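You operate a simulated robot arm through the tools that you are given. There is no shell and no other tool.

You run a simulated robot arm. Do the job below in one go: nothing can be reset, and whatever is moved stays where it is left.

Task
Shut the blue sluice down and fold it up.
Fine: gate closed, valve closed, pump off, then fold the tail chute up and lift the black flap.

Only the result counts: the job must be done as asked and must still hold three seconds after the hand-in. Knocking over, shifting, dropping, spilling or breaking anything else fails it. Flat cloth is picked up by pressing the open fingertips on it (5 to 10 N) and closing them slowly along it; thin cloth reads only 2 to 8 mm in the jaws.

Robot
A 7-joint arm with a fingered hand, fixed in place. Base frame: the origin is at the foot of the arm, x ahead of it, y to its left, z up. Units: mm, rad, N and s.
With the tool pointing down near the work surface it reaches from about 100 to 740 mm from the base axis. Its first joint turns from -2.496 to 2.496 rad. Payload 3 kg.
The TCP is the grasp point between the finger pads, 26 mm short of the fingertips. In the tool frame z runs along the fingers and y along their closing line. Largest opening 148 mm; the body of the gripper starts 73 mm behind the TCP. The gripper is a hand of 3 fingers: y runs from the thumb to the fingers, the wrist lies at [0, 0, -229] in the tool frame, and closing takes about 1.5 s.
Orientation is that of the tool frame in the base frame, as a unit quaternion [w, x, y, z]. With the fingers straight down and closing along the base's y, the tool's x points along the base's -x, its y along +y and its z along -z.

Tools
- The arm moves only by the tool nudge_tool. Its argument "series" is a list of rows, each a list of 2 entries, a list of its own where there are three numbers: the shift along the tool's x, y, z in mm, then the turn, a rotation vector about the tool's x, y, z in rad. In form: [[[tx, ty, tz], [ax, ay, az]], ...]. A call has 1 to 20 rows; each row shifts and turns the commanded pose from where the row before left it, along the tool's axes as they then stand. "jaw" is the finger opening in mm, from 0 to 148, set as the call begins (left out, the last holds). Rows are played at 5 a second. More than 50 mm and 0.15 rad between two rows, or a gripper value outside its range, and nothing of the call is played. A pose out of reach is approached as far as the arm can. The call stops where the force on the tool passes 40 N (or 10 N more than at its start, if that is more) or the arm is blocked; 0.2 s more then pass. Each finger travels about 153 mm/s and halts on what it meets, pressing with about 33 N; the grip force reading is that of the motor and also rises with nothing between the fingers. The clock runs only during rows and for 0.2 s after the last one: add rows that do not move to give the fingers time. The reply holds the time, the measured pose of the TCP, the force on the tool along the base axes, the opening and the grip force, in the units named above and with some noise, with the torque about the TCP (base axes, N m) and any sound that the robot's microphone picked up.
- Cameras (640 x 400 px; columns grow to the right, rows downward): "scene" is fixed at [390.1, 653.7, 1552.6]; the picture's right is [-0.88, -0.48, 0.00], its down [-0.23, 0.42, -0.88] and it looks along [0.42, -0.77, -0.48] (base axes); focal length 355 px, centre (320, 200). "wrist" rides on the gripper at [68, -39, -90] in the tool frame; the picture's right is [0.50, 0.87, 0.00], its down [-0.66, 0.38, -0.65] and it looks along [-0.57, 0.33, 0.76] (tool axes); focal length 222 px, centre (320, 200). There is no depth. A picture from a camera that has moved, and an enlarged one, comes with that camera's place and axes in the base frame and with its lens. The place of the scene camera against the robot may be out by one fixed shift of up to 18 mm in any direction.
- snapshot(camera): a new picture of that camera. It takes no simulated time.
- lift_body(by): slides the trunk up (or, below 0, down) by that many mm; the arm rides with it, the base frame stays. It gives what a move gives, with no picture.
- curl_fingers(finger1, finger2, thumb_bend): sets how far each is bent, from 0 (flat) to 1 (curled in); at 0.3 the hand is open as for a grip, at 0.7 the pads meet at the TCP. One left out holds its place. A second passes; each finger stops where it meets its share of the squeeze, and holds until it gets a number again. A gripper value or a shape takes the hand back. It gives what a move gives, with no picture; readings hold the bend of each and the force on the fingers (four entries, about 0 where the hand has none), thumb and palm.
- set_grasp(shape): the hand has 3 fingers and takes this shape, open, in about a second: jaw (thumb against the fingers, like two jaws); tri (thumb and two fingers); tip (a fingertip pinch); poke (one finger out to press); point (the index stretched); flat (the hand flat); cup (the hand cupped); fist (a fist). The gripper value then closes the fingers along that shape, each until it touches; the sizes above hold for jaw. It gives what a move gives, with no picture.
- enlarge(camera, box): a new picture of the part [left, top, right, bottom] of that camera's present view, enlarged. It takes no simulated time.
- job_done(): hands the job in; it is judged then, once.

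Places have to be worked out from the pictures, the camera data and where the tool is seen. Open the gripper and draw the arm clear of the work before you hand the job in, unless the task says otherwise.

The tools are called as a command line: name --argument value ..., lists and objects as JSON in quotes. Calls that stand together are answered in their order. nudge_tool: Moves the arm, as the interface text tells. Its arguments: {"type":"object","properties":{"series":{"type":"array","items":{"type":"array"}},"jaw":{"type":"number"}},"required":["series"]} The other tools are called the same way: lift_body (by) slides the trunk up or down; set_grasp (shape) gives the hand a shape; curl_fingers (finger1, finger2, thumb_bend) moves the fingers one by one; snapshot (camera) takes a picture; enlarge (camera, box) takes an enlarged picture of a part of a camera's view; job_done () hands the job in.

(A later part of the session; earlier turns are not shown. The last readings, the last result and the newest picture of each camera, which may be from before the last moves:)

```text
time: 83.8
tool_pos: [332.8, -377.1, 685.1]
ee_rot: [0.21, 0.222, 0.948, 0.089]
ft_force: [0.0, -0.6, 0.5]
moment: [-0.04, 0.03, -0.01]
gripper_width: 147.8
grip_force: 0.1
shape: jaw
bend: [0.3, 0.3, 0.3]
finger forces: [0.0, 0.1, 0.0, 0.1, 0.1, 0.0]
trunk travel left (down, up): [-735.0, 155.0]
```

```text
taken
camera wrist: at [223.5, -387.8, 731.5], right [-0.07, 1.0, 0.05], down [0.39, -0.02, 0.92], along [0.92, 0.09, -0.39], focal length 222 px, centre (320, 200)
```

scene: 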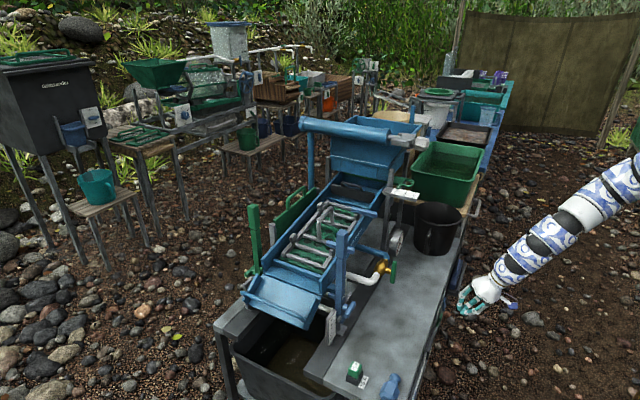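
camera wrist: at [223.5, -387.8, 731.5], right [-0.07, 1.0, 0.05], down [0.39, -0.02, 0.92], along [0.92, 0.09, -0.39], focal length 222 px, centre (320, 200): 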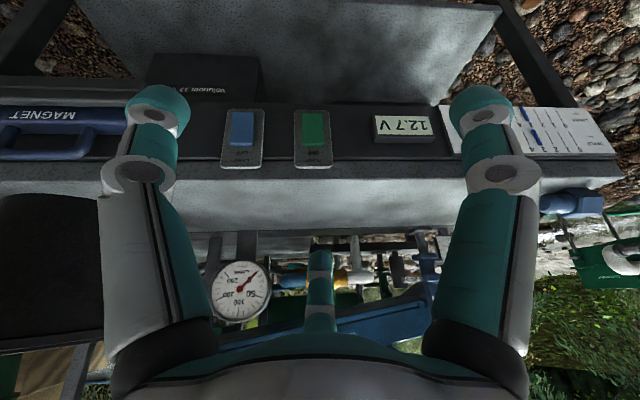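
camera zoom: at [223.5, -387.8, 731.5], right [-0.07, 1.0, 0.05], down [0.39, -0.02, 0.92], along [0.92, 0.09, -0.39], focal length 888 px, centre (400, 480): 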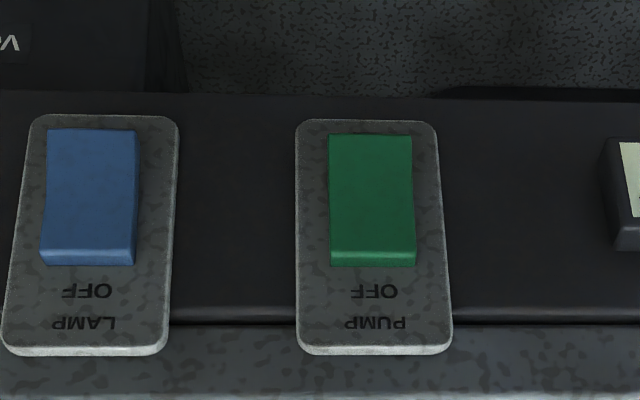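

Pump is off: the voltmeter went from 12.4 V to 12.7 V and the rocker looks like the (off) lamp switch. Now I examine the drained sluice, the tail chute and the black flap.

enlarge --camera "scene" --box '[230, 250, 350, 330]'

enlarge --camera "scene" --box '[300, 165, 400, 230]'

enlarge --camera "scene" --box '[230, 170, 390, 290]'

enlarge --camera "scene" --box '[260, 250, 340, 310]'

```text
5.00 times, centred on (290, 290) of scene
camera zoom: at [390.1, 653.7, 1552.6], right [-0.88, -0.48, 0.0], down [-0.23, 0.42, -0.88], along [0.42, -0.77, -0.48], focal length 1777 px, centre (470, -250)
```

zoom: 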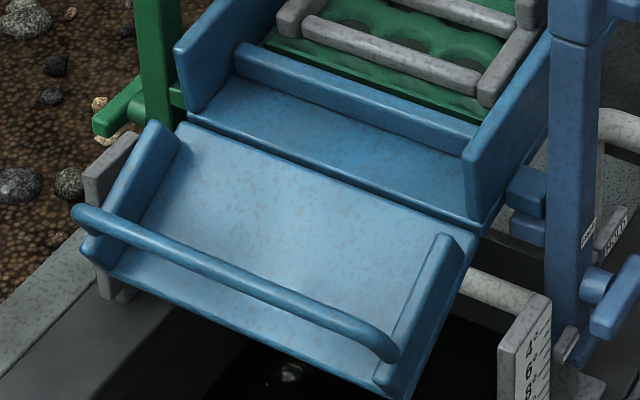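

```text
6.15 times, centred on (350, 198) of scene
camera zoom: at [390.1, 653.7, 1552.6], right [-0.88, -0.48, 0.0], down [-0.23, 0.42, -0.88], along [0.42, -0.77, -0.48], focal length 2187 px, centre (135, 215)
```

zoom: 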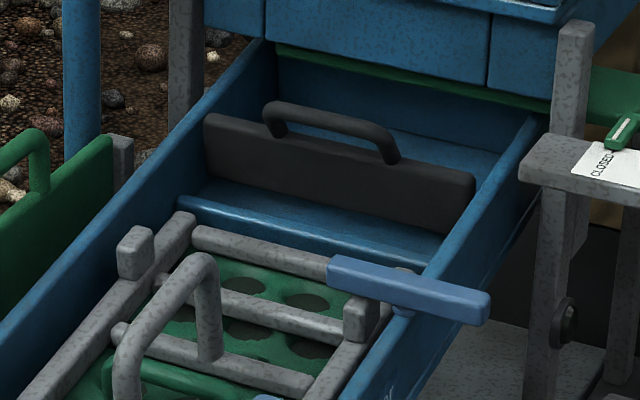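

```text
3.33 times, centred on (310, 230) of scene
camera zoom: at [390.1, 653.7, 1552.6], right [-0.88, -0.48, 0.0], down [-0.23, 0.42, -0.88], along [0.42, -0.77, -0.48], focal length 1184 px, centre (353, 100)
```

zoom: 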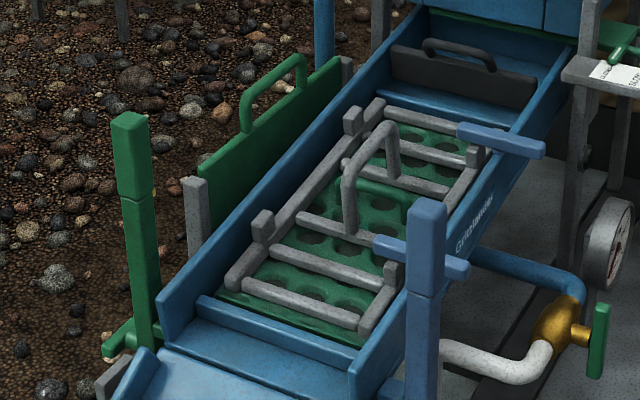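

```text
6.67 times, centred on (300, 280) of scene
camera zoom: at [390.1, 653.7, 1552.6], right [-0.88, -0.48, 0.0], down [-0.23, 0.42, -0.88], along [0.42, -0.77, -0.48], focal length 2369 px, centre (453, -333)
```

zoom: 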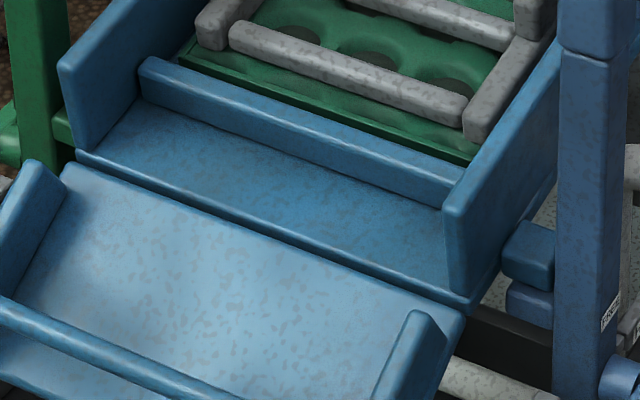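

The chute tray hinges at y≈-41 and has a rod at its outer end (y≈45–60). I need a closer view: raise the trunk and go to a viewpoint in front of the tail end.

lift_body --by 150

nudge_tool --series '[[[-10, 35, 4], [0, 0, 0]], [[-10, 35, 4], [0, 0, 0]], [[-10, 35, 4], [0, 0, 0]], [[-10, 35, 4], [0, 0, 0]], [[-10, 35, 4], [0, 0, 0]], [[0, 0, 0], [0, 0, 0]]]' --jaw 0

snapshot --camera "scene"

```text
time: 85.6
tool_pos: [332.2, -376.7, 834.4]
ee_rot: [0.211, 0.222, 0.948, 0.089]
ft_force: [0.2, -0.7, 0.2]
moment: [0.03, -0.03, 0.02]
gripper_width: 147.6
grip_force: 0.2
shape: jaw
bend: [0.3, 0.3, 0.3]
finger forces: [0.0, 0.0, 0.0, 0.1, 0.0, 0.0]
trunk travel left (down, up): [-885.0, 5.0]
```

```text
time: 87.0
tool_pos: [447.3, -242.8, 880.6]
ee_rot: [0.211, 0.223, 0.947, 0.09]
ft_force: [-0.2, 0.4, -0.9]
moment: [0.01, -0.01, 0.01]
gripper_width: 0.0
grip_force: 32.5
shape: jaw
bend: [0.7, 0.7, 0.7]
finger forces: [0.0, 0.1, 0.1, 0.1, 0.0, 0.1]
trunk travel left (down, up): [-885.0, 5.0]
```

```text
taken
```

scene: 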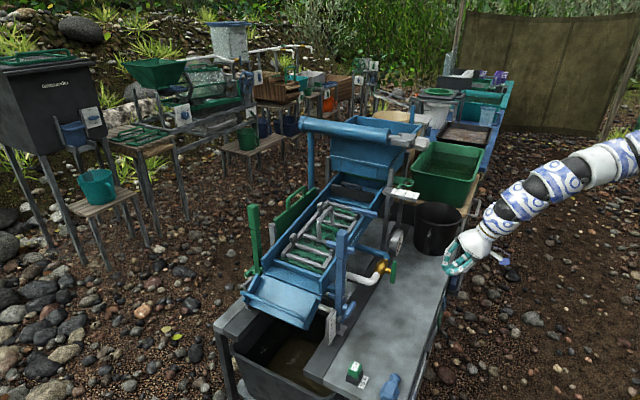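

nudge_tool --series '[[[-9.3, 34.1, 2.8], [0, 0, 0]], [[-9.3, 34.1, 2.8], [0, 0, 0]], [[-9.3, 34.1, 2.8], [0, 0, 0]], [[-9.3, 34.1, 2.8], [0, 0, 0]], [[-9.3, 34.1, 2.8], [0, 0, 0]], [[-9.3, 34.1, 2.8], [0, 0, 0]], [[-9.3, 34.1, 2.8], [0, 0, 0]], [[0, 0, 0], [0, 0, 0]]]'

snapshot --camera "wrist"

```text
time: 88.8
tool_pos: [602.8, -60.9, 952.0]
ee_rot: [0.21, 0.223, 0.948, 0.09]
ft_force: [0.4, -0.5, 0.1]
moment: [0.02, 0.0, -0.01]
gripper_width: 0.0
grip_force: 33.2
shape: jaw
bend: [0.7, 0.7, 0.7]
finger forces: [0.1, 0.1, 0.0, 0.0, 0.0, 0.0]
trunk travel left (down, up): [-885.0, 5.0]
```

```text
taken
camera wrist: at [493.0, -71.1, 997.4], right [-0.07, 1.0, 0.05], down [0.39, -0.02, 0.92], along [0.92, 0.09, -0.39], focal length 222 px, centre (320, 200)
```

wrist: 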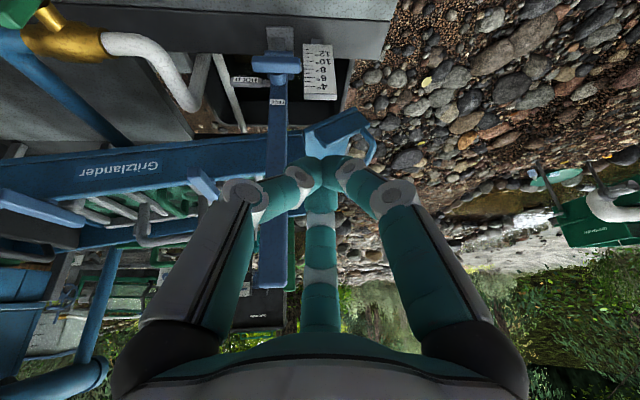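

enlarge --camera "wrist" --box '[230, 40, 420, 170]'

enlarge --camera "wrist" --box '[0, 150, 240, 300]'

```text
3.08 times, centred on (325, 105) of wrist
camera zoom: at [493.0, -71.1, 997.4], right [-0.07, 1.0, 0.05], down [0.39, -0.02, 0.92], along [0.92, 0.09, -0.39], focal length 684 px, centre (305, 492)
```

zoom: 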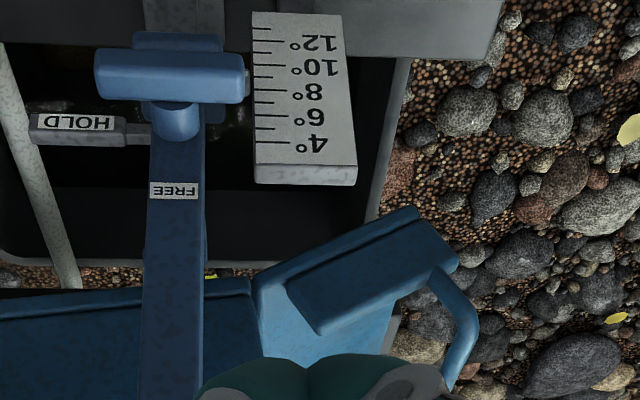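

```text
2.67 times, centred on (120, 225) of wrist
camera zoom: at [493.0, -71.1, 997.4], right [-0.07, 1.0, 0.05], down [0.39, -0.02, 0.92], along [0.92, 0.09, -0.39], focal length 592 px, centre (853, 133)
```

zoom: 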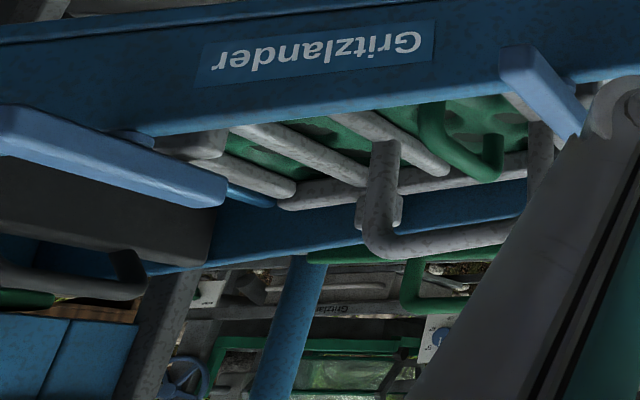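

The rod projects beyond the tray's end like a U-handle. I need one more viewpoint further to +y to get its geometry right.

nudge_tool --series '[[[13.8, 26.5, 2.3], [0, 0, 0]], [[13.8, 26.5, 2.3], [0, 0, 0]], [[13.8, 26.5, 2.3], [0, 0, 0]], [[13.8, 26.5, 2.3], [0, 0, 0]], [[13.8, 26.5, 2.3], [0, 0, 0]], [[13.8, 26.5, 2.3], [0, 0, 0]], [[0, 0, 0], [0, 0, 0]]]'

snapshot --camera "wrist"

enlarge --camera "wrist" --box '[120, 60, 320, 190]'

```text
time: 90.4
tool_pos: [603.3, 119.1, 949.5]
ee_rot: [0.212, 0.224, 0.947, 0.09]
ft_force: [0.0, -0.3, 0.0]
moment: [0.05, -0.02, 0.0]
gripper_width: 0.0
grip_force: 33.1
shape: jaw
bend: [0.7, 0.7, 0.7]
finger forces: [0.1, 0.0, 0.0, 0.0, 0.0, 0.0]
trunk travel left (down, up): [-885.0, 5.0]
```

```text
taken
camera wrist: at [494.7, 107.7, 995.6], right [-0.07, 1.0, 0.05], down [0.39, -0.02, 0.92], along [0.92, 0.09, -0.39], focal length 222 px, centre (320, 200)
```

wrist: 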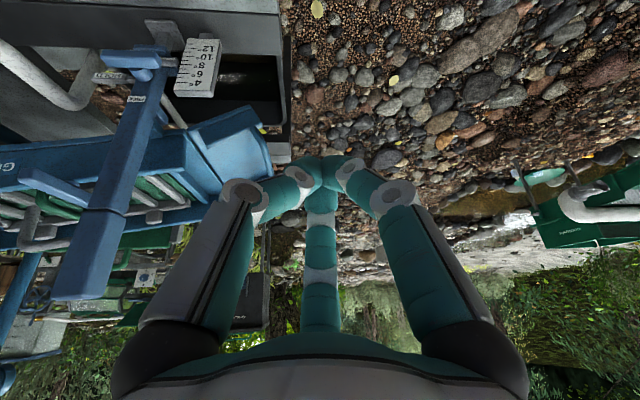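

```text
3.08 times, centred on (220, 125) of wrist
camera zoom: at [494.7, 107.7, 995.6], right [-0.07, 1.0, 0.05], down [0.39, -0.02, 0.92], along [0.92, 0.09, -0.39], focal length 684 px, centre (628, 431)
```

zoom: 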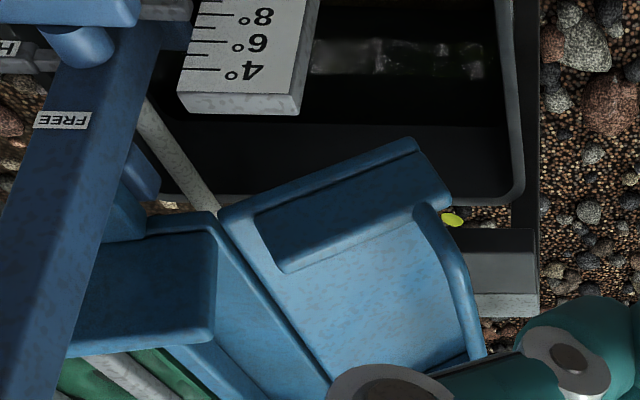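

Now the geometry is clear: tray slopes ~33° down from its hinge (y≈-41, z≈765) and the rod sits at about y≈48, z≈770, x from 766 to 985, well above the tray floor. Plan: grip the rod from above (tool vertical, closing along y) and carry it round the hinge. First I yaw the tool to the standard heading.

nudge_tool --series '[[[0, 0, 0], [-0.0268, 0.0198, -0.0673]], [[0, 0, 0], [-0.0268, 0.0198, -0.0673]], [[0, 0, 0], [-0.0268, 0.0198, -0.0673]], [[0, 0, 0], [-0.0268, 0.0198, -0.0673]], [[0, 0, 0], [-0.0268, 0.0198, -0.0673]], [[0, 0, 0], [-0.0268, 0.0198, -0.0673]], [[0, 0, 0], [0, 0, 0]]]'

snapshot --camera "scene"

```text
time: 92.0
tool_pos: [601.5, 118.5, 949.6]
ee_rot: [0.186, 0.005, 0.973, 0.134]
ft_force: [0.5, -0.8, 0.0]
moment: [0.0, 0.01, 0.0]
gripper_width: 0.0
grip_force: 33.6
shape: jaw
bend: [0.7, 0.7, 0.7]
finger forces: [0.1, 0.0, 0.0, 0.0, 0.0, 0.0]
trunk travel left (down, up): [-885.0, 5.0]
```

```text
taken
```

scene: 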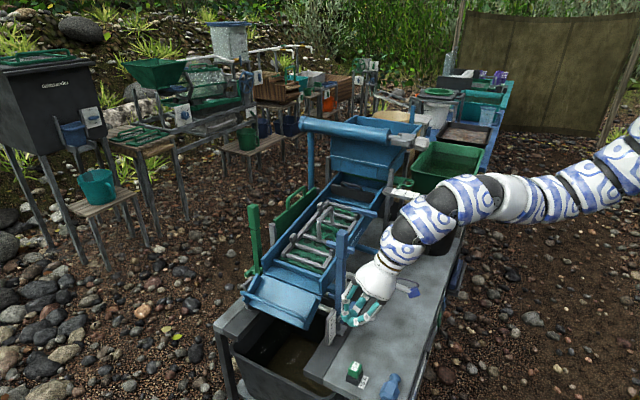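

nudge_tool --series '[[[0, 0, 0], [0.067, 0.03, 0]], [[0, 0, 0], [0.067, 0.03, 0]], [[0, 0, 0], [0.067, 0.03, 0]], [[0, 0, 0], [0.067, 0.03, 0]], [[0, 0, 0], [0, 0, 0]]]'

lift_body --by -150

```text
time: 93.2
tool_pos: [602.5, 117.5, 950.9]
ee_rot: [0.126, 0.021, 0.992, 0.003]
ft_force: [-0.4, 0.5, 0.7]
moment: [0.05, 0.02, 0.01]
gripper_width: 0.0
grip_force: 32.7
shape: jaw
bend: [0.7, 0.7, 0.7]
finger forces: [0.0, 0.1, 0.0, 0.1, 0.0, 0.1]
trunk travel left (down, up): [-885.0, 5.0]
```

```text
time: 94.9
tool_pos: [601.9, 117.6, 800.7]
ee_rot: [0.126, 0.022, 0.992, 0.003]
ft_force: [0.0, -0.4, -0.1]
moment: [-0.01, -0.03, 0.02]
gripper_width: 0.0
grip_force: 32.6
shape: jaw
bend: [0.7, 0.7, 0.7]
finger forces: [0.1, 0.0, 0.0, 0.0, 0.0, 0.1]
trunk travel left (down, up): [-735.0, 155.0]
```

nudge_tool --series '[[[-14.5, -4.95, -23.2], [0, 0, 0]], [[-14.5, -4.95, -23.2], [0, 0, 0]], [[-14.5, -4.95, -23.2], [0, 0, 0]], [[-14.5, -4.95, -23.2], [0, 0, 0]], [[-14.5, -4.95, -23.2], [0, 0, 0]], [[0, 0, 0], [0, 0, 0]]]'

lift_body --by -100

snapshot --camera "scene"

```text
time: 96.3
tool_pos: [642.7, 89.2, 929.5]
ee_rot: [0.125, 0.022, 0.992, 0.003]
ft_force: [0.2, 1.5, 0.2]
moment: [0.01, -0.03, 0.0]
gripper_width: 0.0
grip_force: 33.0
shape: jaw
bend: [0.7, 0.7, 0.7]
finger forces: [0.1, 0.0, 0.0, 0.0, 0.0, 0.1]
trunk travel left (down, up): [-735.0, 155.0]
```

```text
time: 97.7
tool_pos: [642.9, 89.3, 829.9]
ee_rot: [0.125, 0.022, 0.992, 0.003]
ft_force: [1.0, -0.2, 0.2]
moment: [-0.01, 0.0, 0.0]
gripper_width: 0.3
grip_force: 33.5
shape: jaw
bend: [0.7, 0.7, 0.7]
finger forces: [0.0, 0.0, 0.0, 0.0, 0.0, 0.0]
trunk travel left (down, up): [-635.0, 255.0]
```

```text
taken
```

scene: 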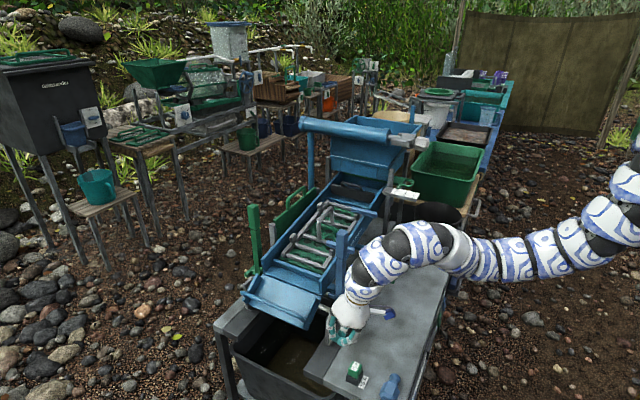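

Trunk at a mid height now. I move forward over the rod with the jaws opened to 80 mm, staying above it.

nudge_tool --series '[[[-2, 0, -20], [0, 0, 0]], [[-28.5, -2.6, 0], [0, 0, 0]], [[-28.5, -2.6, 6], [0, 0, 0]], [[-28.5, -2.6, 6], [0, 0, 0]], [[-28.5, -2.6, 6], [0, 0, 0]], [[-28.5, -2.6, 6], [0, 0, 0]], [[0, 0, 0], [0, 0, 0]]]' --jaw 80

snapshot --camera "wrist"

snapshot --camera "scene"

```text
time: 99.3
tool_pos: [781.8, 69.3, 861.3]
ee_rot: [0.125, 0.022, 0.992, 0.002]
ft_force: [0.4, -0.7, 0.3]
moment: [0.0, 0.01, -0.01]
gripper_width: 79.8
grip_force: 0.1
shape: jaw
bend: [0.35, 0.35, 0.7]
finger forces: [0.0, 0.0, 0.0, 0.0, 0.1, 0.0]
trunk travel left (down, up): [-635.0, 255.0]
```

```text
taken
camera wrist: at [693.2, 33.3, 932.3], right [-0.45, 0.89, -0.11], down [0.49, 0.35, 0.8], along [0.75, 0.3, -0.59], focal length 222 px, centre (320, 200)
```

wrist: 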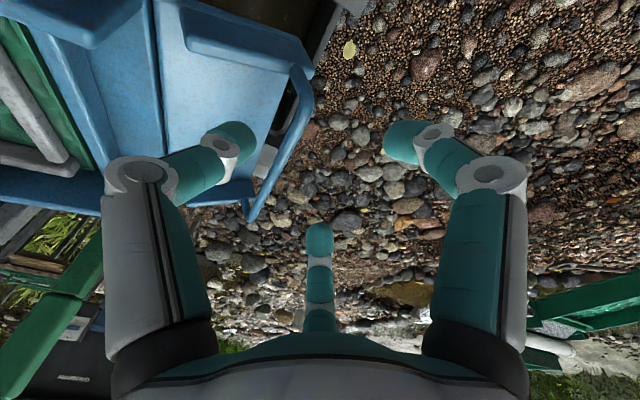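

```text
taken
```

scene: 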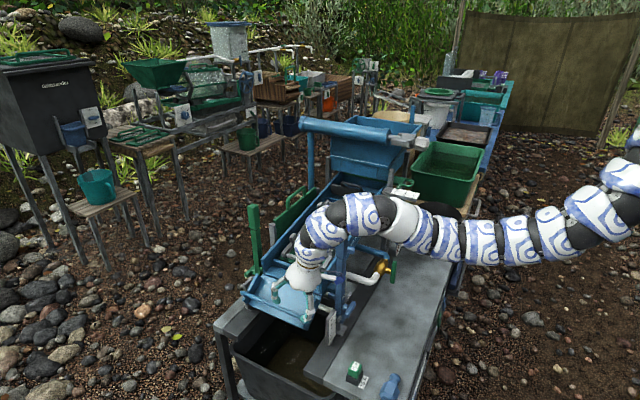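

nudge_tool --series '[[[0, 0, 0], [0, 0, 0]], [[0, 0, 0], [0, 0, 0]], [[0, 0, 0], [0, 0, 0]]]'

snapshot --camera "wrist"

enlarge --camera "scene" --box '[230, 230, 350, 330]'

```text
time: 100.1
tool_pos: [781.6, 70.1, 861.7]
ee_rot: [0.125, 0.022, 0.992, 0.003]
ft_force: [0.1, 0.1, 0.9]
moment: [-0.02, -0.03, 0.03]
gripper_width: 79.6
grip_force: 0.0
shape: jaw
bend: [0.35, 0.35, 0.7]
finger forces: [0.0, 0.1, 0.1, 0.0, 0.1, 0.1]
trunk travel left (down, up): [-635.0, 255.0]
```

```text
taken
camera wrist: at [693.2, 33.4, 932.4], right [-0.45, 0.89, -0.11], down [0.49, 0.35, 0.8], along [0.75, 0.3, -0.59], focal length 222 px, centre (320, 200)
```

wrist: 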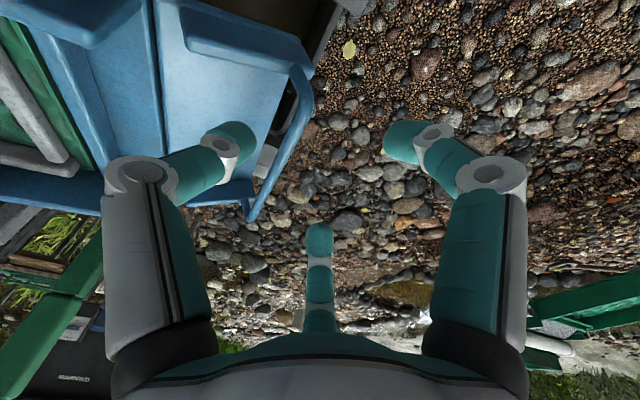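

```text
4.00 times, centred on (290, 280) of scene
camera zoom: at [390.1, 653.7, 1552.6], right [-0.88, -0.48, 0.0], down [-0.23, 0.42, -0.88], along [0.42, -0.77, -0.48], focal length 1421 px, centre (440, -120)
```

zoom: 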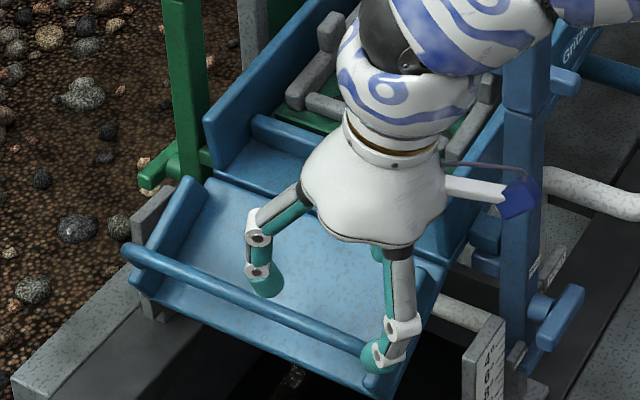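

Fingers form a symmetric trio at 40 mm radius. The rod's line is y≈49, z≈772; I move over its middle (x≈880).

nudge_tool --series '[[[-31.9, -2.9, 8.5], [0, 0, 0]], [[-31.9, -2.9, 8.5], [0, 0, 0]], [[-31.9, -2.9, 8.5], [0, 0, 0]], [[0, 0, 0], [0, 0, 0]]]'

snapshot --camera "wrist"

enlarge --camera "scene" --box '[220, 220, 340, 330]'

```text
time: 101.1
tool_pos: [880.7, 56.3, 859.0]
ee_rot: [0.124, 0.022, 0.992, 0.002]
ft_force: [0.0, 0.2, 1.0]
moment: [0.01, 0.04, 0.01]
gripper_width: 79.8
grip_force: 0.0
shape: jaw
bend: [0.34, 0.34, 0.7]
finger forces: [0.1, 0.1, 0.0, 0.0, 0.0, 0.0]
trunk travel left (down, up): [-635.0, 255.0]
```

```text
taken
camera wrist: at [792.5, 19.9, 929.7], right [-0.45, 0.89, -0.11], down [0.49, 0.35, 0.8], along [0.75, 0.3, -0.59], focal length 222 px, centre (320, 200)
```

wrist: 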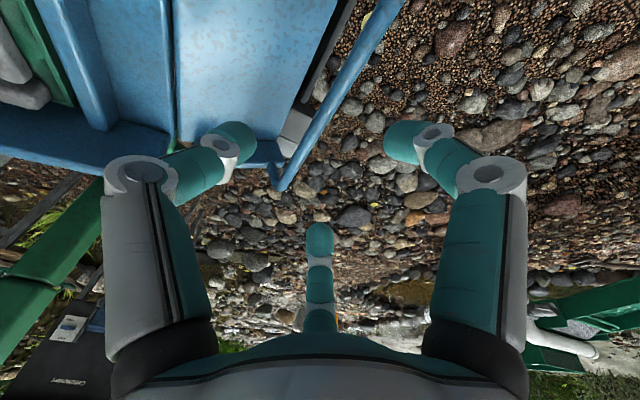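

```text
3.64 times, centred on (280, 275) of scene
camera zoom: at [390.1, 653.7, 1552.6], right [-0.88, -0.48, 0.0], down [-0.23, 0.42, -0.88], along [0.42, -0.77, -0.48], focal length 1292 px, centre (466, -73)
```

zoom: 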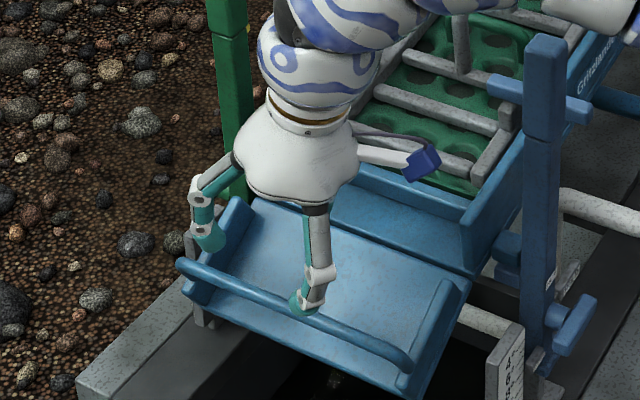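

Rod runs under the hand at y≈48. I descend in steps: first to TCP z≈800.

nudge_tool --series '[[[5, -0.2, 19.4], [0, 0, 0]], [[5, -0.2, 19.4], [0, 0, 0]], [[5, -0.2, 19.4], [0, 0, 0]], [[0, 0, 0], [0, 0, 0]]]'

snapshot --camera "wrist"

enlarge --camera "scene" --box '[220, 240, 340, 330]'

```text
time: 102.1
tool_pos: [882.1, 55.7, 798.6]
ee_rot: [0.125, 0.022, 0.992, 0.002]
ft_force: [-0.5, 0.0, 0.8]
moment: [-0.01, 0.02, 0.01]
gripper_width: 79.8
grip_force: 0.1
shape: jaw
bend: [0.34, 0.34, 0.7]
finger forces: [0.0, 0.0, 0.0, 0.1, 0.0, 0.1]
trunk travel left (down, up): [-635.0, 255.0]
```

```text
taken
camera wrist: at [793.7, 19.1, 869.6], right [-0.45, 0.89, -0.11], down [0.49, 0.35, 0.8], along [0.75, 0.3, -0.59], focal length 222 px, centre (320, 200)
```

wrist: 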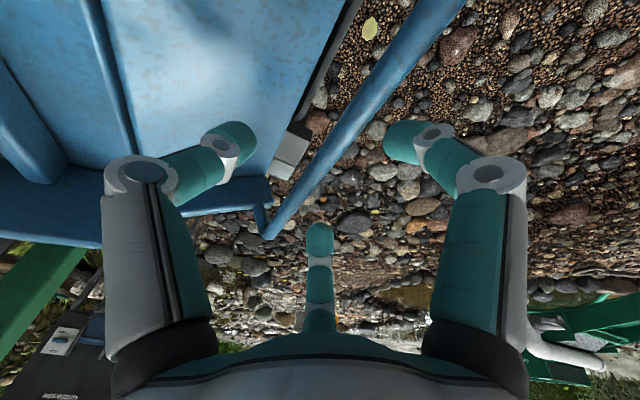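

```text
4.44 times, centred on (280, 285) of scene
camera zoom: at [390.1, 653.7, 1552.6], right [-0.88, -0.48, 0.0], down [-0.23, 0.42, -0.88], along [0.42, -0.77, -0.48], focal length 1579 px, centre (498, -178)
```

zoom: 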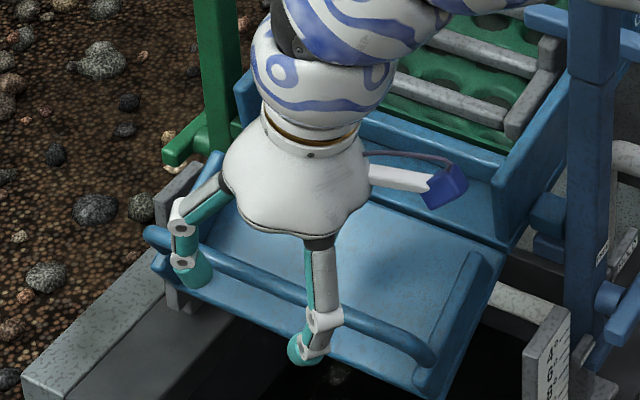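

The rod passes between the thumb (tray side) and the two fingers (outer side). I descend the remaining ~28 mm.

nudge_tool --series '[[[2.5, -0.1, 9.7], [0, 0, 0]], [[2.5, -0.1, 9.7], [0, 0, 0]], [[2, -0.1, 7.8], [0, 0, 0]], [[0, 0, 0], [0, 0, 0]]]'

snapshot --camera "wrist"

enlarge --camera "scene" --box '[220, 240, 340, 330]'

```text
time: 103.1
tool_pos: [880.4, 55.1, 770.2]
ee_rot: [0.125, 0.021, 0.992, 0.003]
ft_force: [-0.7, 0.3, -0.3]
moment: [0.04, -0.01, -0.01]
gripper_width: 79.8
grip_force: 0.0
shape: jaw
bend: [0.34, 0.34, 0.7]
finger forces: [0.0, 0.0, 0.0, 0.0, 0.0, 0.1]
trunk travel left (down, up): [-635.0, 255.0]
```

```text
taken
camera wrist: at [792.8, 20.2, 841.8], right [-0.45, 0.89, -0.11], down [0.49, 0.35, 0.8], along [0.75, 0.3, -0.59], focal length 222 px, centre (320, 200)
```

wrist: 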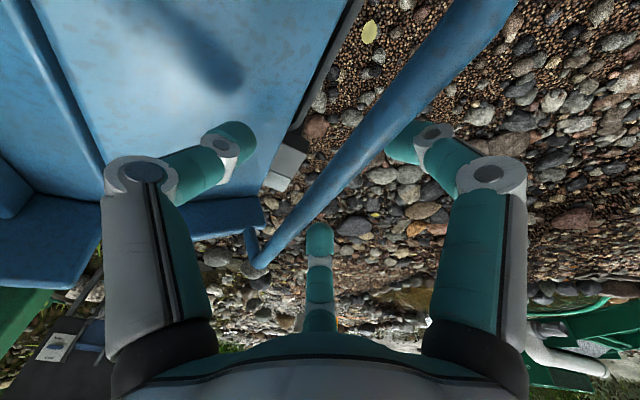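

```text
4.44 times, centred on (280, 285) of scene
camera zoom: at [390.1, 653.7, 1552.6], right [-0.88, -0.48, 0.0], down [-0.23, 0.42, -0.88], along [0.42, -0.77, -0.48], focal length 1579 px, centre (498, -178)
```

zoom: 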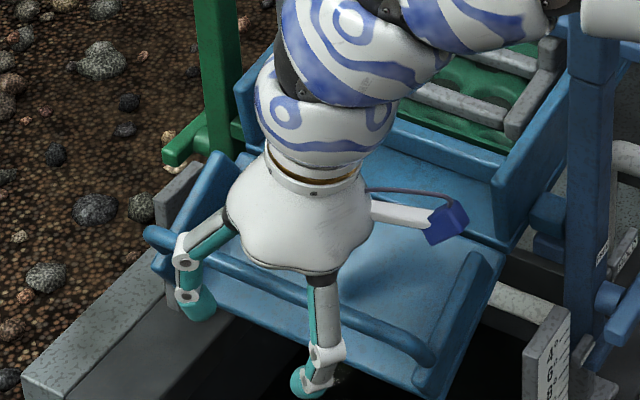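

The rod lies practically at the TCP. I shift 3 mm in +y for symmetry and close the jaws on it.

nudge_tool --series '[[[0, 3, 0], [0, 0, 0]], [[0, 0, 0], [0, 0, 0]]]'

nudge_tool --series '[[[0, 0, 0], [0, 0, 0]], [[0, 0, 0], [0, 0, 0]], [[0, 0, 0], [0, 0, 0]], [[0, 0, 0], [0, 0, 0]], [[0, 0, 0], [0, 0, 0]], [[0, 0, 0], [0, 0, 0]]]' --jaw 10

snapshot --camera "wrist"

enlarge --camera "scene" --box '[220, 240, 340, 330]'

```text
time: 103.7
tool_pos: [882.2, 60.8, 770.3]
ee_rot: [0.125, 0.022, 0.992, 0.003]
ft_force: [0.3, 0.1, 0.3]
moment: [0.02, 0.01, 0.02]
gripper_width: 80.0
grip_force: 0.0
shape: jaw
bend: [0.34, 0.34, 0.7]
finger forces: [0.1, 0.0, 0.1, 0.1, 0.1, 0.0]
trunk travel left (down, up): [-635.0, 255.0]
```

```text
time: 105.1
tool_pos: [881.2, 59.2, 772.6]
ee_rot: [0.125, 0.022, 0.992, 0.003]
ft_force: [-0.2, 0.1, -0.5]
moment: [0.03, 0.0, 0.01]
gripper_width: 10.3
grip_force: 0.0
shape: jaw
bend: [0.72, 0.72, 0.7]
finger forces: [0.0, 0.1, 0.0, 0.0, 0.1, 0.1]
trunk travel left (down, up): [-635.0, 255.0]
```

```text
taken
camera wrist: at [792.8, 23.5, 842.3], right [-0.45, 0.89, -0.11], down [0.49, 0.35, 0.8], along [0.75, 0.3, -0.59], focal length 222 px, centre (320, 200)
```

wrist: 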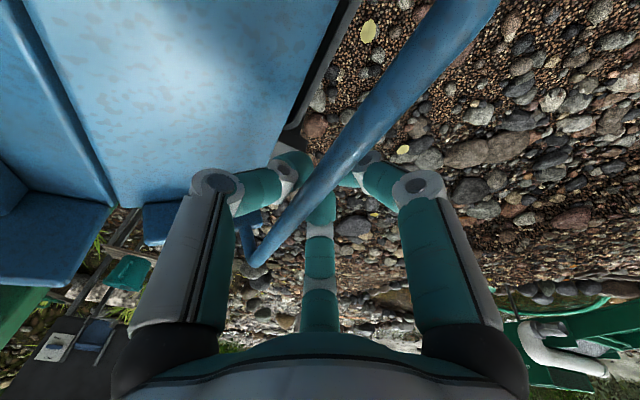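

```text
4.44 times, centred on (280, 285) of scene
camera zoom: at [390.1, 653.7, 1552.6], right [-0.88, -0.48, 0.0], down [-0.23, 0.42, -0.88], along [0.42, -0.77, -0.48], focal length 1579 px, centre (498, -178)
```

zoom: 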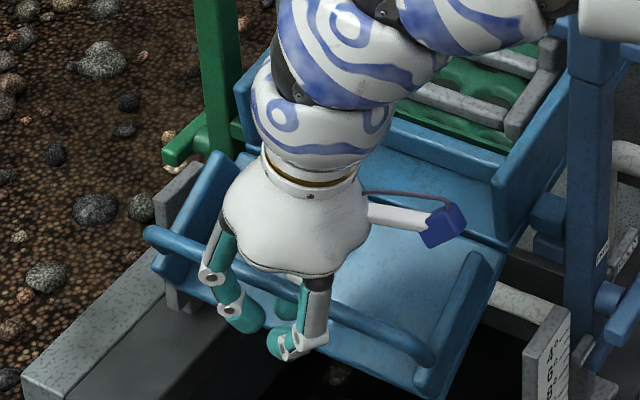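

The fingers closed under the rod: it is caged above the closed tips (rod sits ~15 mm higher than I thought). That hooks it nicely; I start lifting along the arc about the hinge and watch the force.

nudge_tool --series '[[[-1.2, -7.95, -3.3], [0, 0, 0]], [[-2.9, -3.9, -10.7], [0, 0, 0]], [[-2.7, -4.9, -9.7], [0, 0, 0]], [[0, 0, 0], [0, 0, 0]]]'

enlarge --camera "scene" --box '[220, 240, 340, 330]'

snapshot --camera "wrist"

```text
time: 106.1
tool_pos: [882.0, 41.4, 798.1]
ee_rot: [0.126, 0.022, 0.992, 0.003]
ft_force: [-1.5, 5.8, 1.5]
moment: [-0.02, 0.01, 0.07]
gripper_width: 10.5
grip_force: 0.1
shape: jaw
bend: [0.72, 0.72, 0.7]
finger forces: [0.3, 4.0, 0.0, 0.1, 0.1, 0.2]
trunk travel left (down, up): [-635.0, 255.0]
```

```text
4.44 times, centred on (280, 285) of scene
camera zoom: at [390.1, 653.7, 1552.6], right [-0.88, -0.48, 0.0], down [-0.23, 0.42, -0.88], along [0.42, -0.77, -0.48], focal length 1579 px, centre (498, -178)
```

zoom: 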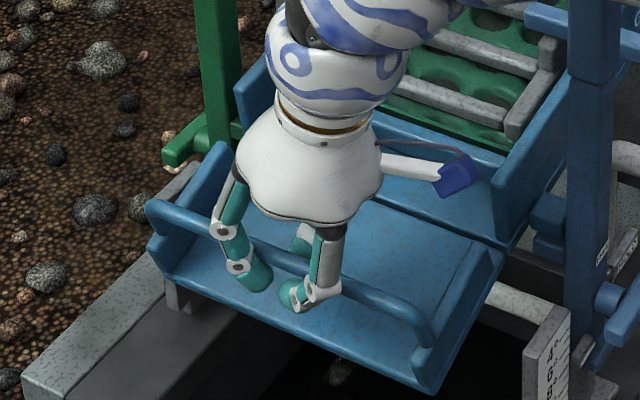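

```text
taken
camera wrist: at [793.5, 5.7, 868.1], right [-0.45, 0.89, -0.11], down [0.49, 0.35, 0.8], along [0.75, 0.3, -0.59], focal length 222 px, centre (320, 200)
```

wrist: 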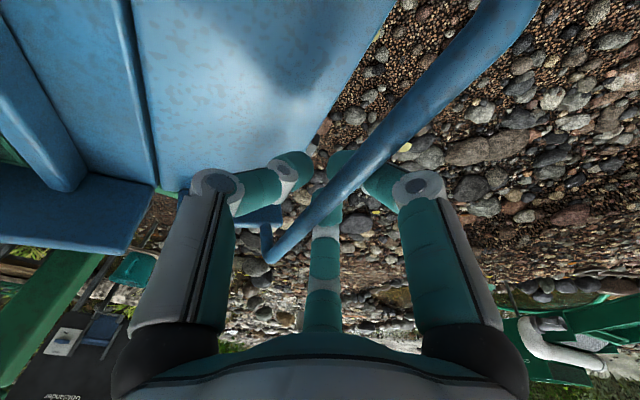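

The tray is rising (fingers pushing on the rod, 4–6 N). I continue along the arc.

nudge_tool --series '[[[-2.7, -3.9, -9.7], [0, 0, 0]], [[-2.7, -5.9, -8.7], [0, 0, 0]], [[-2.5, -7.9, -7.7], [0, 0, 0]], [[0, 0, 0], [0, 0, 0]]]'

enlarge --camera "scene" --box '[220, 240, 340, 330]'

snapshot --camera "wrist"

```text
time: 107.1
tool_pos: [881.9, 25.1, 826.1]
ee_rot: [0.126, 0.022, 0.992, 0.004]
ft_force: [-0.5, 6.6, 2.3]
moment: [0.07, -0.01, 0.09]
gripper_width: 10.9
grip_force: 0.2
shape: jaw
bend: [0.72, 0.72, 0.7]
finger forces: [1.5, 4.6, 0.1, 0.0, 0.0, 0.1]
trunk travel left (down, up): [-635.0, 255.0]
```

```text
4.44 times, centred on (280, 285) of scene
camera zoom: at [390.1, 653.7, 1552.6], right [-0.88, -0.48, 0.0], down [-0.23, 0.42, -0.88], along [0.42, -0.77, -0.48], focal length 1579 px, centre (498, -178)
```

zoom: 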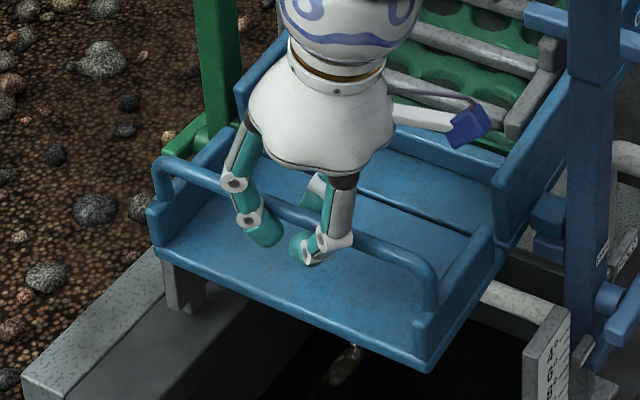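

```text
taken
camera wrist: at [793.8, -10.7, 895.3], right [-0.45, 0.89, -0.11], down [0.49, 0.35, 0.8], along [0.75, 0.3, -0.59], focal length 222 px, centre (320, 200)
```

wrist: 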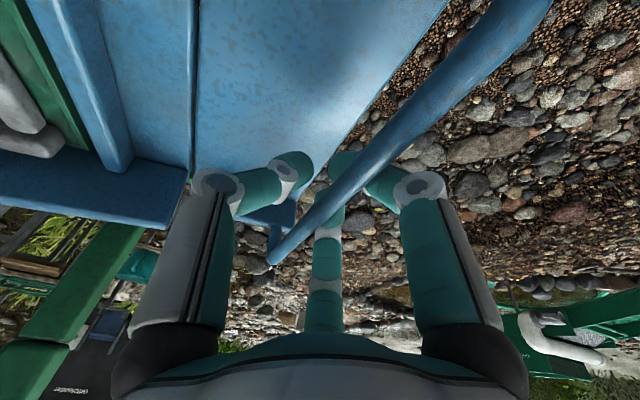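

The tray is about level now. I carry on: up to the point where the rod is above the hinge.

nudge_tool --series '[[[-2.0, -8.2, -6.3], [0, 0, 0]], [[-2.0, -8.2, -6.3], [0, 0, 0]], [[-1.6, -10.7, -4.4], [0, 0, 0]], [[-1.6, -10.7, -4.4], [0, 0, 0]], [[0, 0, 0], [0, 0, 0]]]'

enlarge --camera "scene" --box '[220, 240, 340, 330]'

snapshot --camera "wrist"

```text
time: 108.3
tool_pos: [882.6, -14.8, 844.7]
ee_rot: [0.124, 0.022, 0.992, 0.002]
ft_force: [-0.5, 2.0, 1.6]
moment: [-0.03, -0.01, 0.06]
gripper_width: 10.2
grip_force: 0.1
shape: jaw
bend: [0.72, 0.72, 0.7]
finger forces: [0.0, 1.8, 0.0, 0.0, 0.0, 0.0]
trunk travel left (down, up): [-635.0, 255.0]
```

```text
4.44 times, centred on (280, 285) of scene
camera zoom: at [390.1, 653.7, 1552.6], right [-0.88, -0.48, 0.0], down [-0.23, 0.42, -0.88], along [0.42, -0.77, -0.48], focal length 1579 px, centre (498, -178)
```

zoom: 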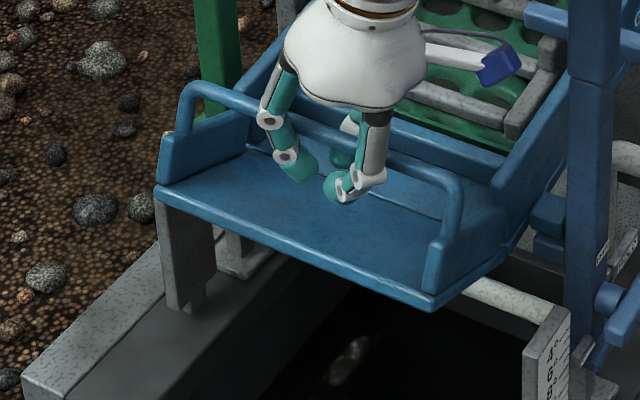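

```text
taken
camera wrist: at [793.4, -50.0, 915.6], right [-0.45, 0.89, -0.11], down [0.49, 0.35, 0.8], along [0.75, 0.3, -0.59], focal length 222 px, centre (320, 200)
```

wrist: 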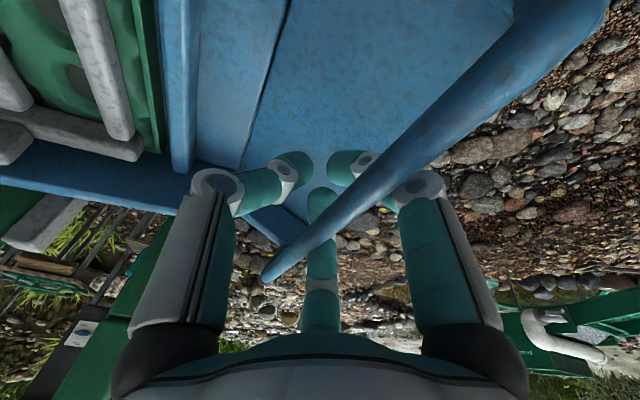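

Tray floor is ~25° above level; the rod is now near (−10, 860) in (y, z). I continue pushing it over.

nudge_tool --series '[[[-1.4, -11.5, -3.4], [0, 0, 0]], [[-1.4, -11.5, -3.4], [0, 0, 0]], [[-0.5, -12, 0], [0, 0, 0]], [[-0.5, -12, 0], [0, 0, 0]], [[0, 0, 0], [0, 0, 0]]]'

enlarge --camera "scene" --box '[220, 220, 340, 330]'

snapshot --camera "wrist"

```text
time: 109.5
tool_pos: [882.8, -60.2, 852.4]
ee_rot: [0.125, 0.022, 0.992, 0.003]
ft_force: [-0.7, 0.2, 0.7]
moment: [-0.02, -0.06, 0.03]
gripper_width: 10.6
grip_force: 0.1
shape: jaw
bend: [0.72, 0.72, 0.7]
finger forces: [0.1, 1.0, 0.0, 0.0, 0.0, 0.1]
trunk travel left (down, up): [-635.0, 255.0]
```

```text
3.64 times, centred on (280, 275) of scene
camera zoom: at [390.1, 653.7, 1552.6], right [-0.88, -0.48, 0.0], down [-0.23, 0.42, -0.88], along [0.42, -0.77, -0.48], focal length 1292 px, centre (466, -73)
```

zoom: 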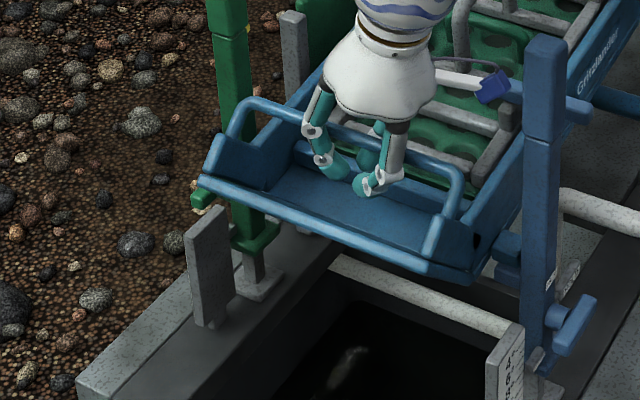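

```text
taken
camera wrist: at [794.2, -96.6, 923.0], right [-0.45, 0.89, -0.11], down [0.49, 0.35, 0.8], along [0.75, 0.3, -0.59], focal length 222 px, centre (320, 200)
```

wrist: 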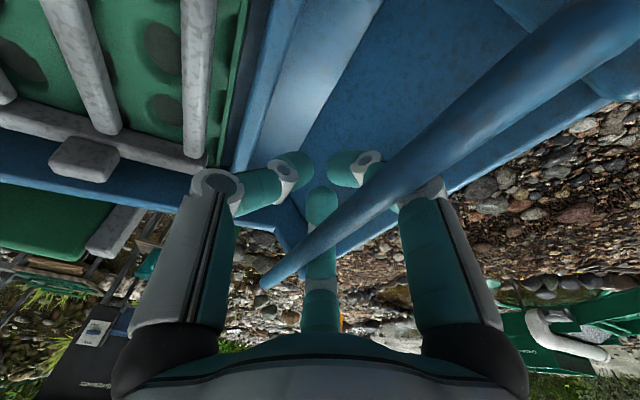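

Floor is now ~65° up and close to balance. I continue gently, following the arc downward toward -y.

nudge_tool --series '[[[0.3, -11.5, 2.5], [0, 0, 0]], [[0.6, -11.5, 4.4], [0, 0, 0]], [[0, 0, 0], [0, 0, 0]]]'

enlarge --camera "scene" --box '[220, 220, 340, 330]'

snapshot --camera "wrist"

```text
time: 110.3
tool_pos: [880.7, -82.0, 846.7]
ee_rot: [0.124, 0.022, 0.992, 0.003]
ft_force: [-0.4, 1.9, 0.3]
moment: [-0.04, -0.02, 0.02]
gripper_width: 10.7
grip_force: 0.1
shape: jaw
bend: [0.72, 0.72, 0.7]
finger forces: [0.0, 0.9, 0.1, 0.0, 0.0, 0.1]
trunk travel left (down, up): [-635.0, 255.0]
```

```text
3.64 times, centred on (280, 275) of scene
camera zoom: at [390.1, 653.7, 1552.6], right [-0.88, -0.48, 0.0], down [-0.23, 0.42, -0.88], along [0.42, -0.77, -0.48], focal length 1292 px, centre (466, -73)
```

zoom: 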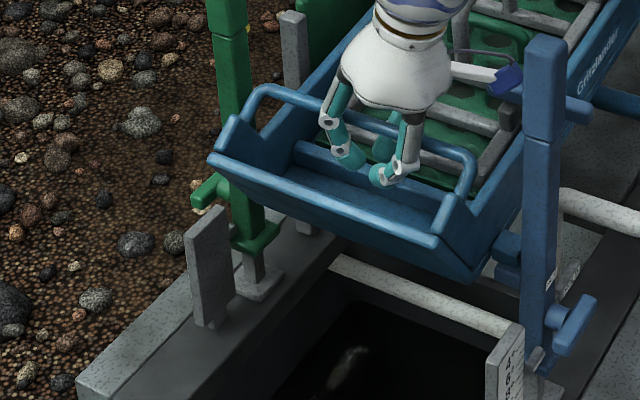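

```text
taken
camera wrist: at [793.0, -119.7, 916.8], right [-0.45, 0.89, -0.11], down [0.49, 0.35, 0.8], along [0.75, 0.3, -0.59], focal length 222 px, centre (320, 200)
```

wrist: 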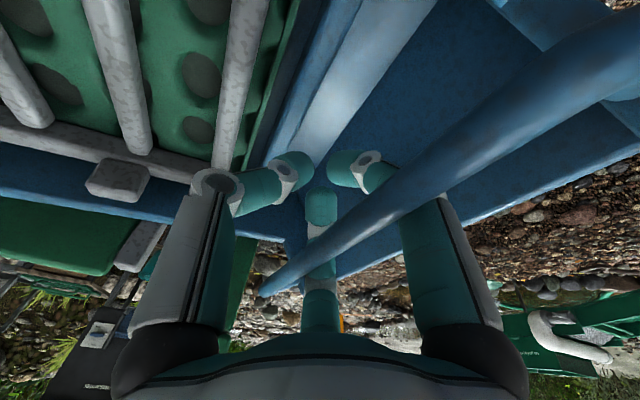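

nudge_tool --series '[[[-0.6, -13, 0], [0, 0, 0]], [[0.5, -8, 3], [0, 0, 0]], [[0.8, -8, 5], [0, 0, 0]], [[0, 0, 0], [0, 0, 0]]]'

enlarge --camera "scene" --box '[220, 220, 340, 330]'

snapshot --camera "wrist"

```text
time: 111.3
tool_pos: [882.3, -112.4, 836.8]
ee_rot: [0.124, 0.022, 0.992, 0.003]
ft_force: [0.0, 1.2, -0.1]
moment: [-0.02, 0.02, -0.01]
gripper_width: 10.5
grip_force: 0.1
shape: jaw
bend: [0.72, 0.72, 0.7]
finger forces: [0.1, 0.7, 0.0, 0.0, 0.0, 0.1]
trunk travel left (down, up): [-635.0, 255.0]
```

```text
3.64 times, centred on (280, 275) of scene
camera zoom: at [390.1, 653.7, 1552.6], right [-0.88, -0.48, 0.0], down [-0.23, 0.42, -0.88], along [0.42, -0.77, -0.48], focal length 1292 px, centre (466, -73)
```

zoom: 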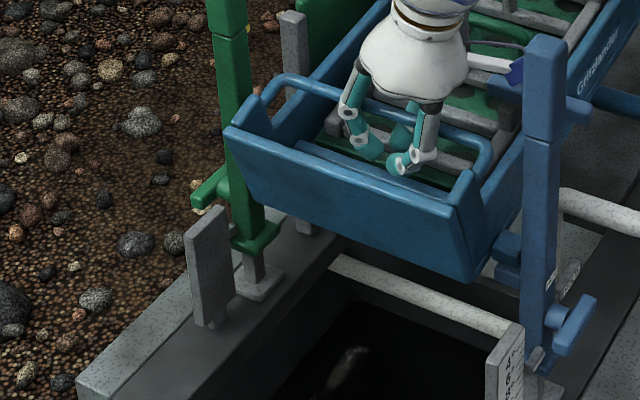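

```text
taken
camera wrist: at [793.8, -148.8, 907.5], right [-0.45, 0.89, -0.11], down [0.49, 0.35, 0.8], along [0.75, 0.3, -0.59], focal length 222 px, centre (320, 200)
```

wrist: 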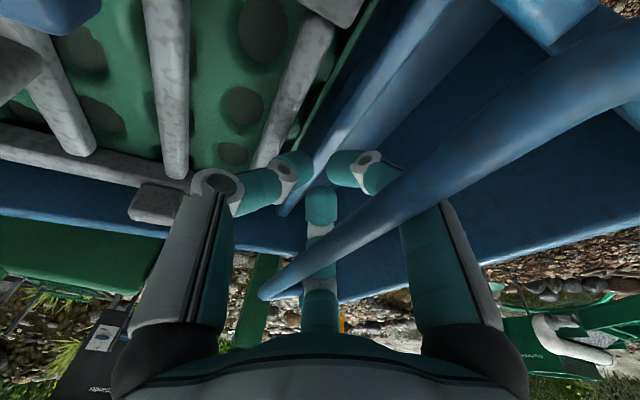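

Nearly upright (~80°). I keep the height (to stay clear of the riffle bars) and push further in -y in small rows, watching for a stop.

nudge_tool --series '[[[-0.2, -6, 0], [0, 0, 0]], [[-0.2, -6, 0], [0, 0, 0]], [[0, 0, 0], [0, 0, 0]]]'

enlarge --camera "scene" --box '[220, 220, 340, 330]'

snapshot --camera "wrist"

```text
time: 112.1
tool_pos: [882.0, -121.0, 836.4]
ee_rot: [0.125, 0.021, 0.992, 0.003]
ft_force: [-0.4, 16.1, -1.3]
moment: [-0.46, 0.01, -0.08]
gripper_width: 10.9
grip_force: 0.1
shape: jaw
bend: [0.72, 0.72, 0.7]
finger forces: [7.1, 9.1, 0.1, 0.0, 0.0, 0.0]
trunk travel left (down, up): [-635.0, 255.0]
```

```text
3.64 times, centred on (280, 275) of scene
camera zoom: at [390.1, 653.7, 1552.6], right [-0.88, -0.48, 0.0], down [-0.23, 0.42, -0.88], along [0.42, -0.77, -0.48], focal length 1292 px, centre (466, -73)
```

zoom: 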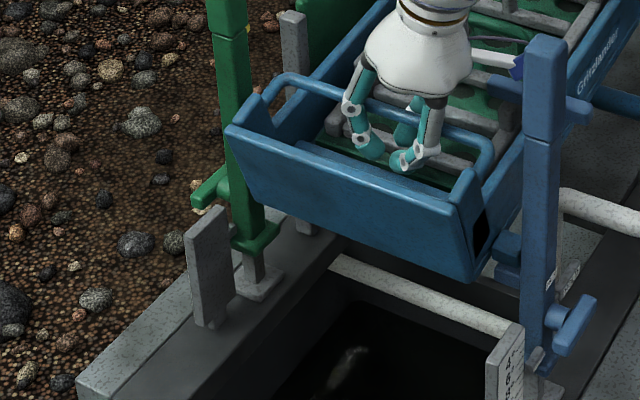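

```text
taken
camera wrist: at [794.0, -157.0, 907.4], right [-0.45, 0.89, -0.11], down [0.49, 0.35, 0.8], along [0.75, 0.3, -0.59], focal length 222 px, centre (320, 200)
```

wrist: 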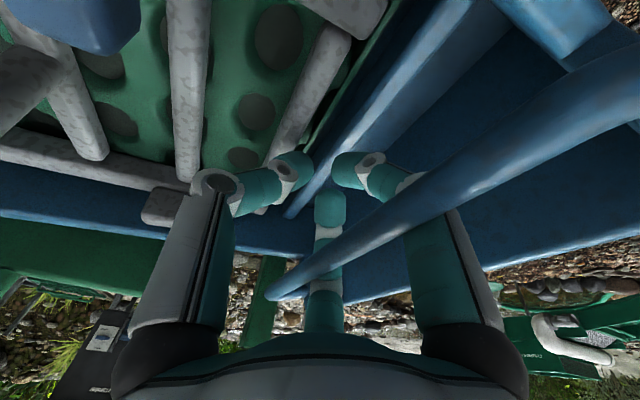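

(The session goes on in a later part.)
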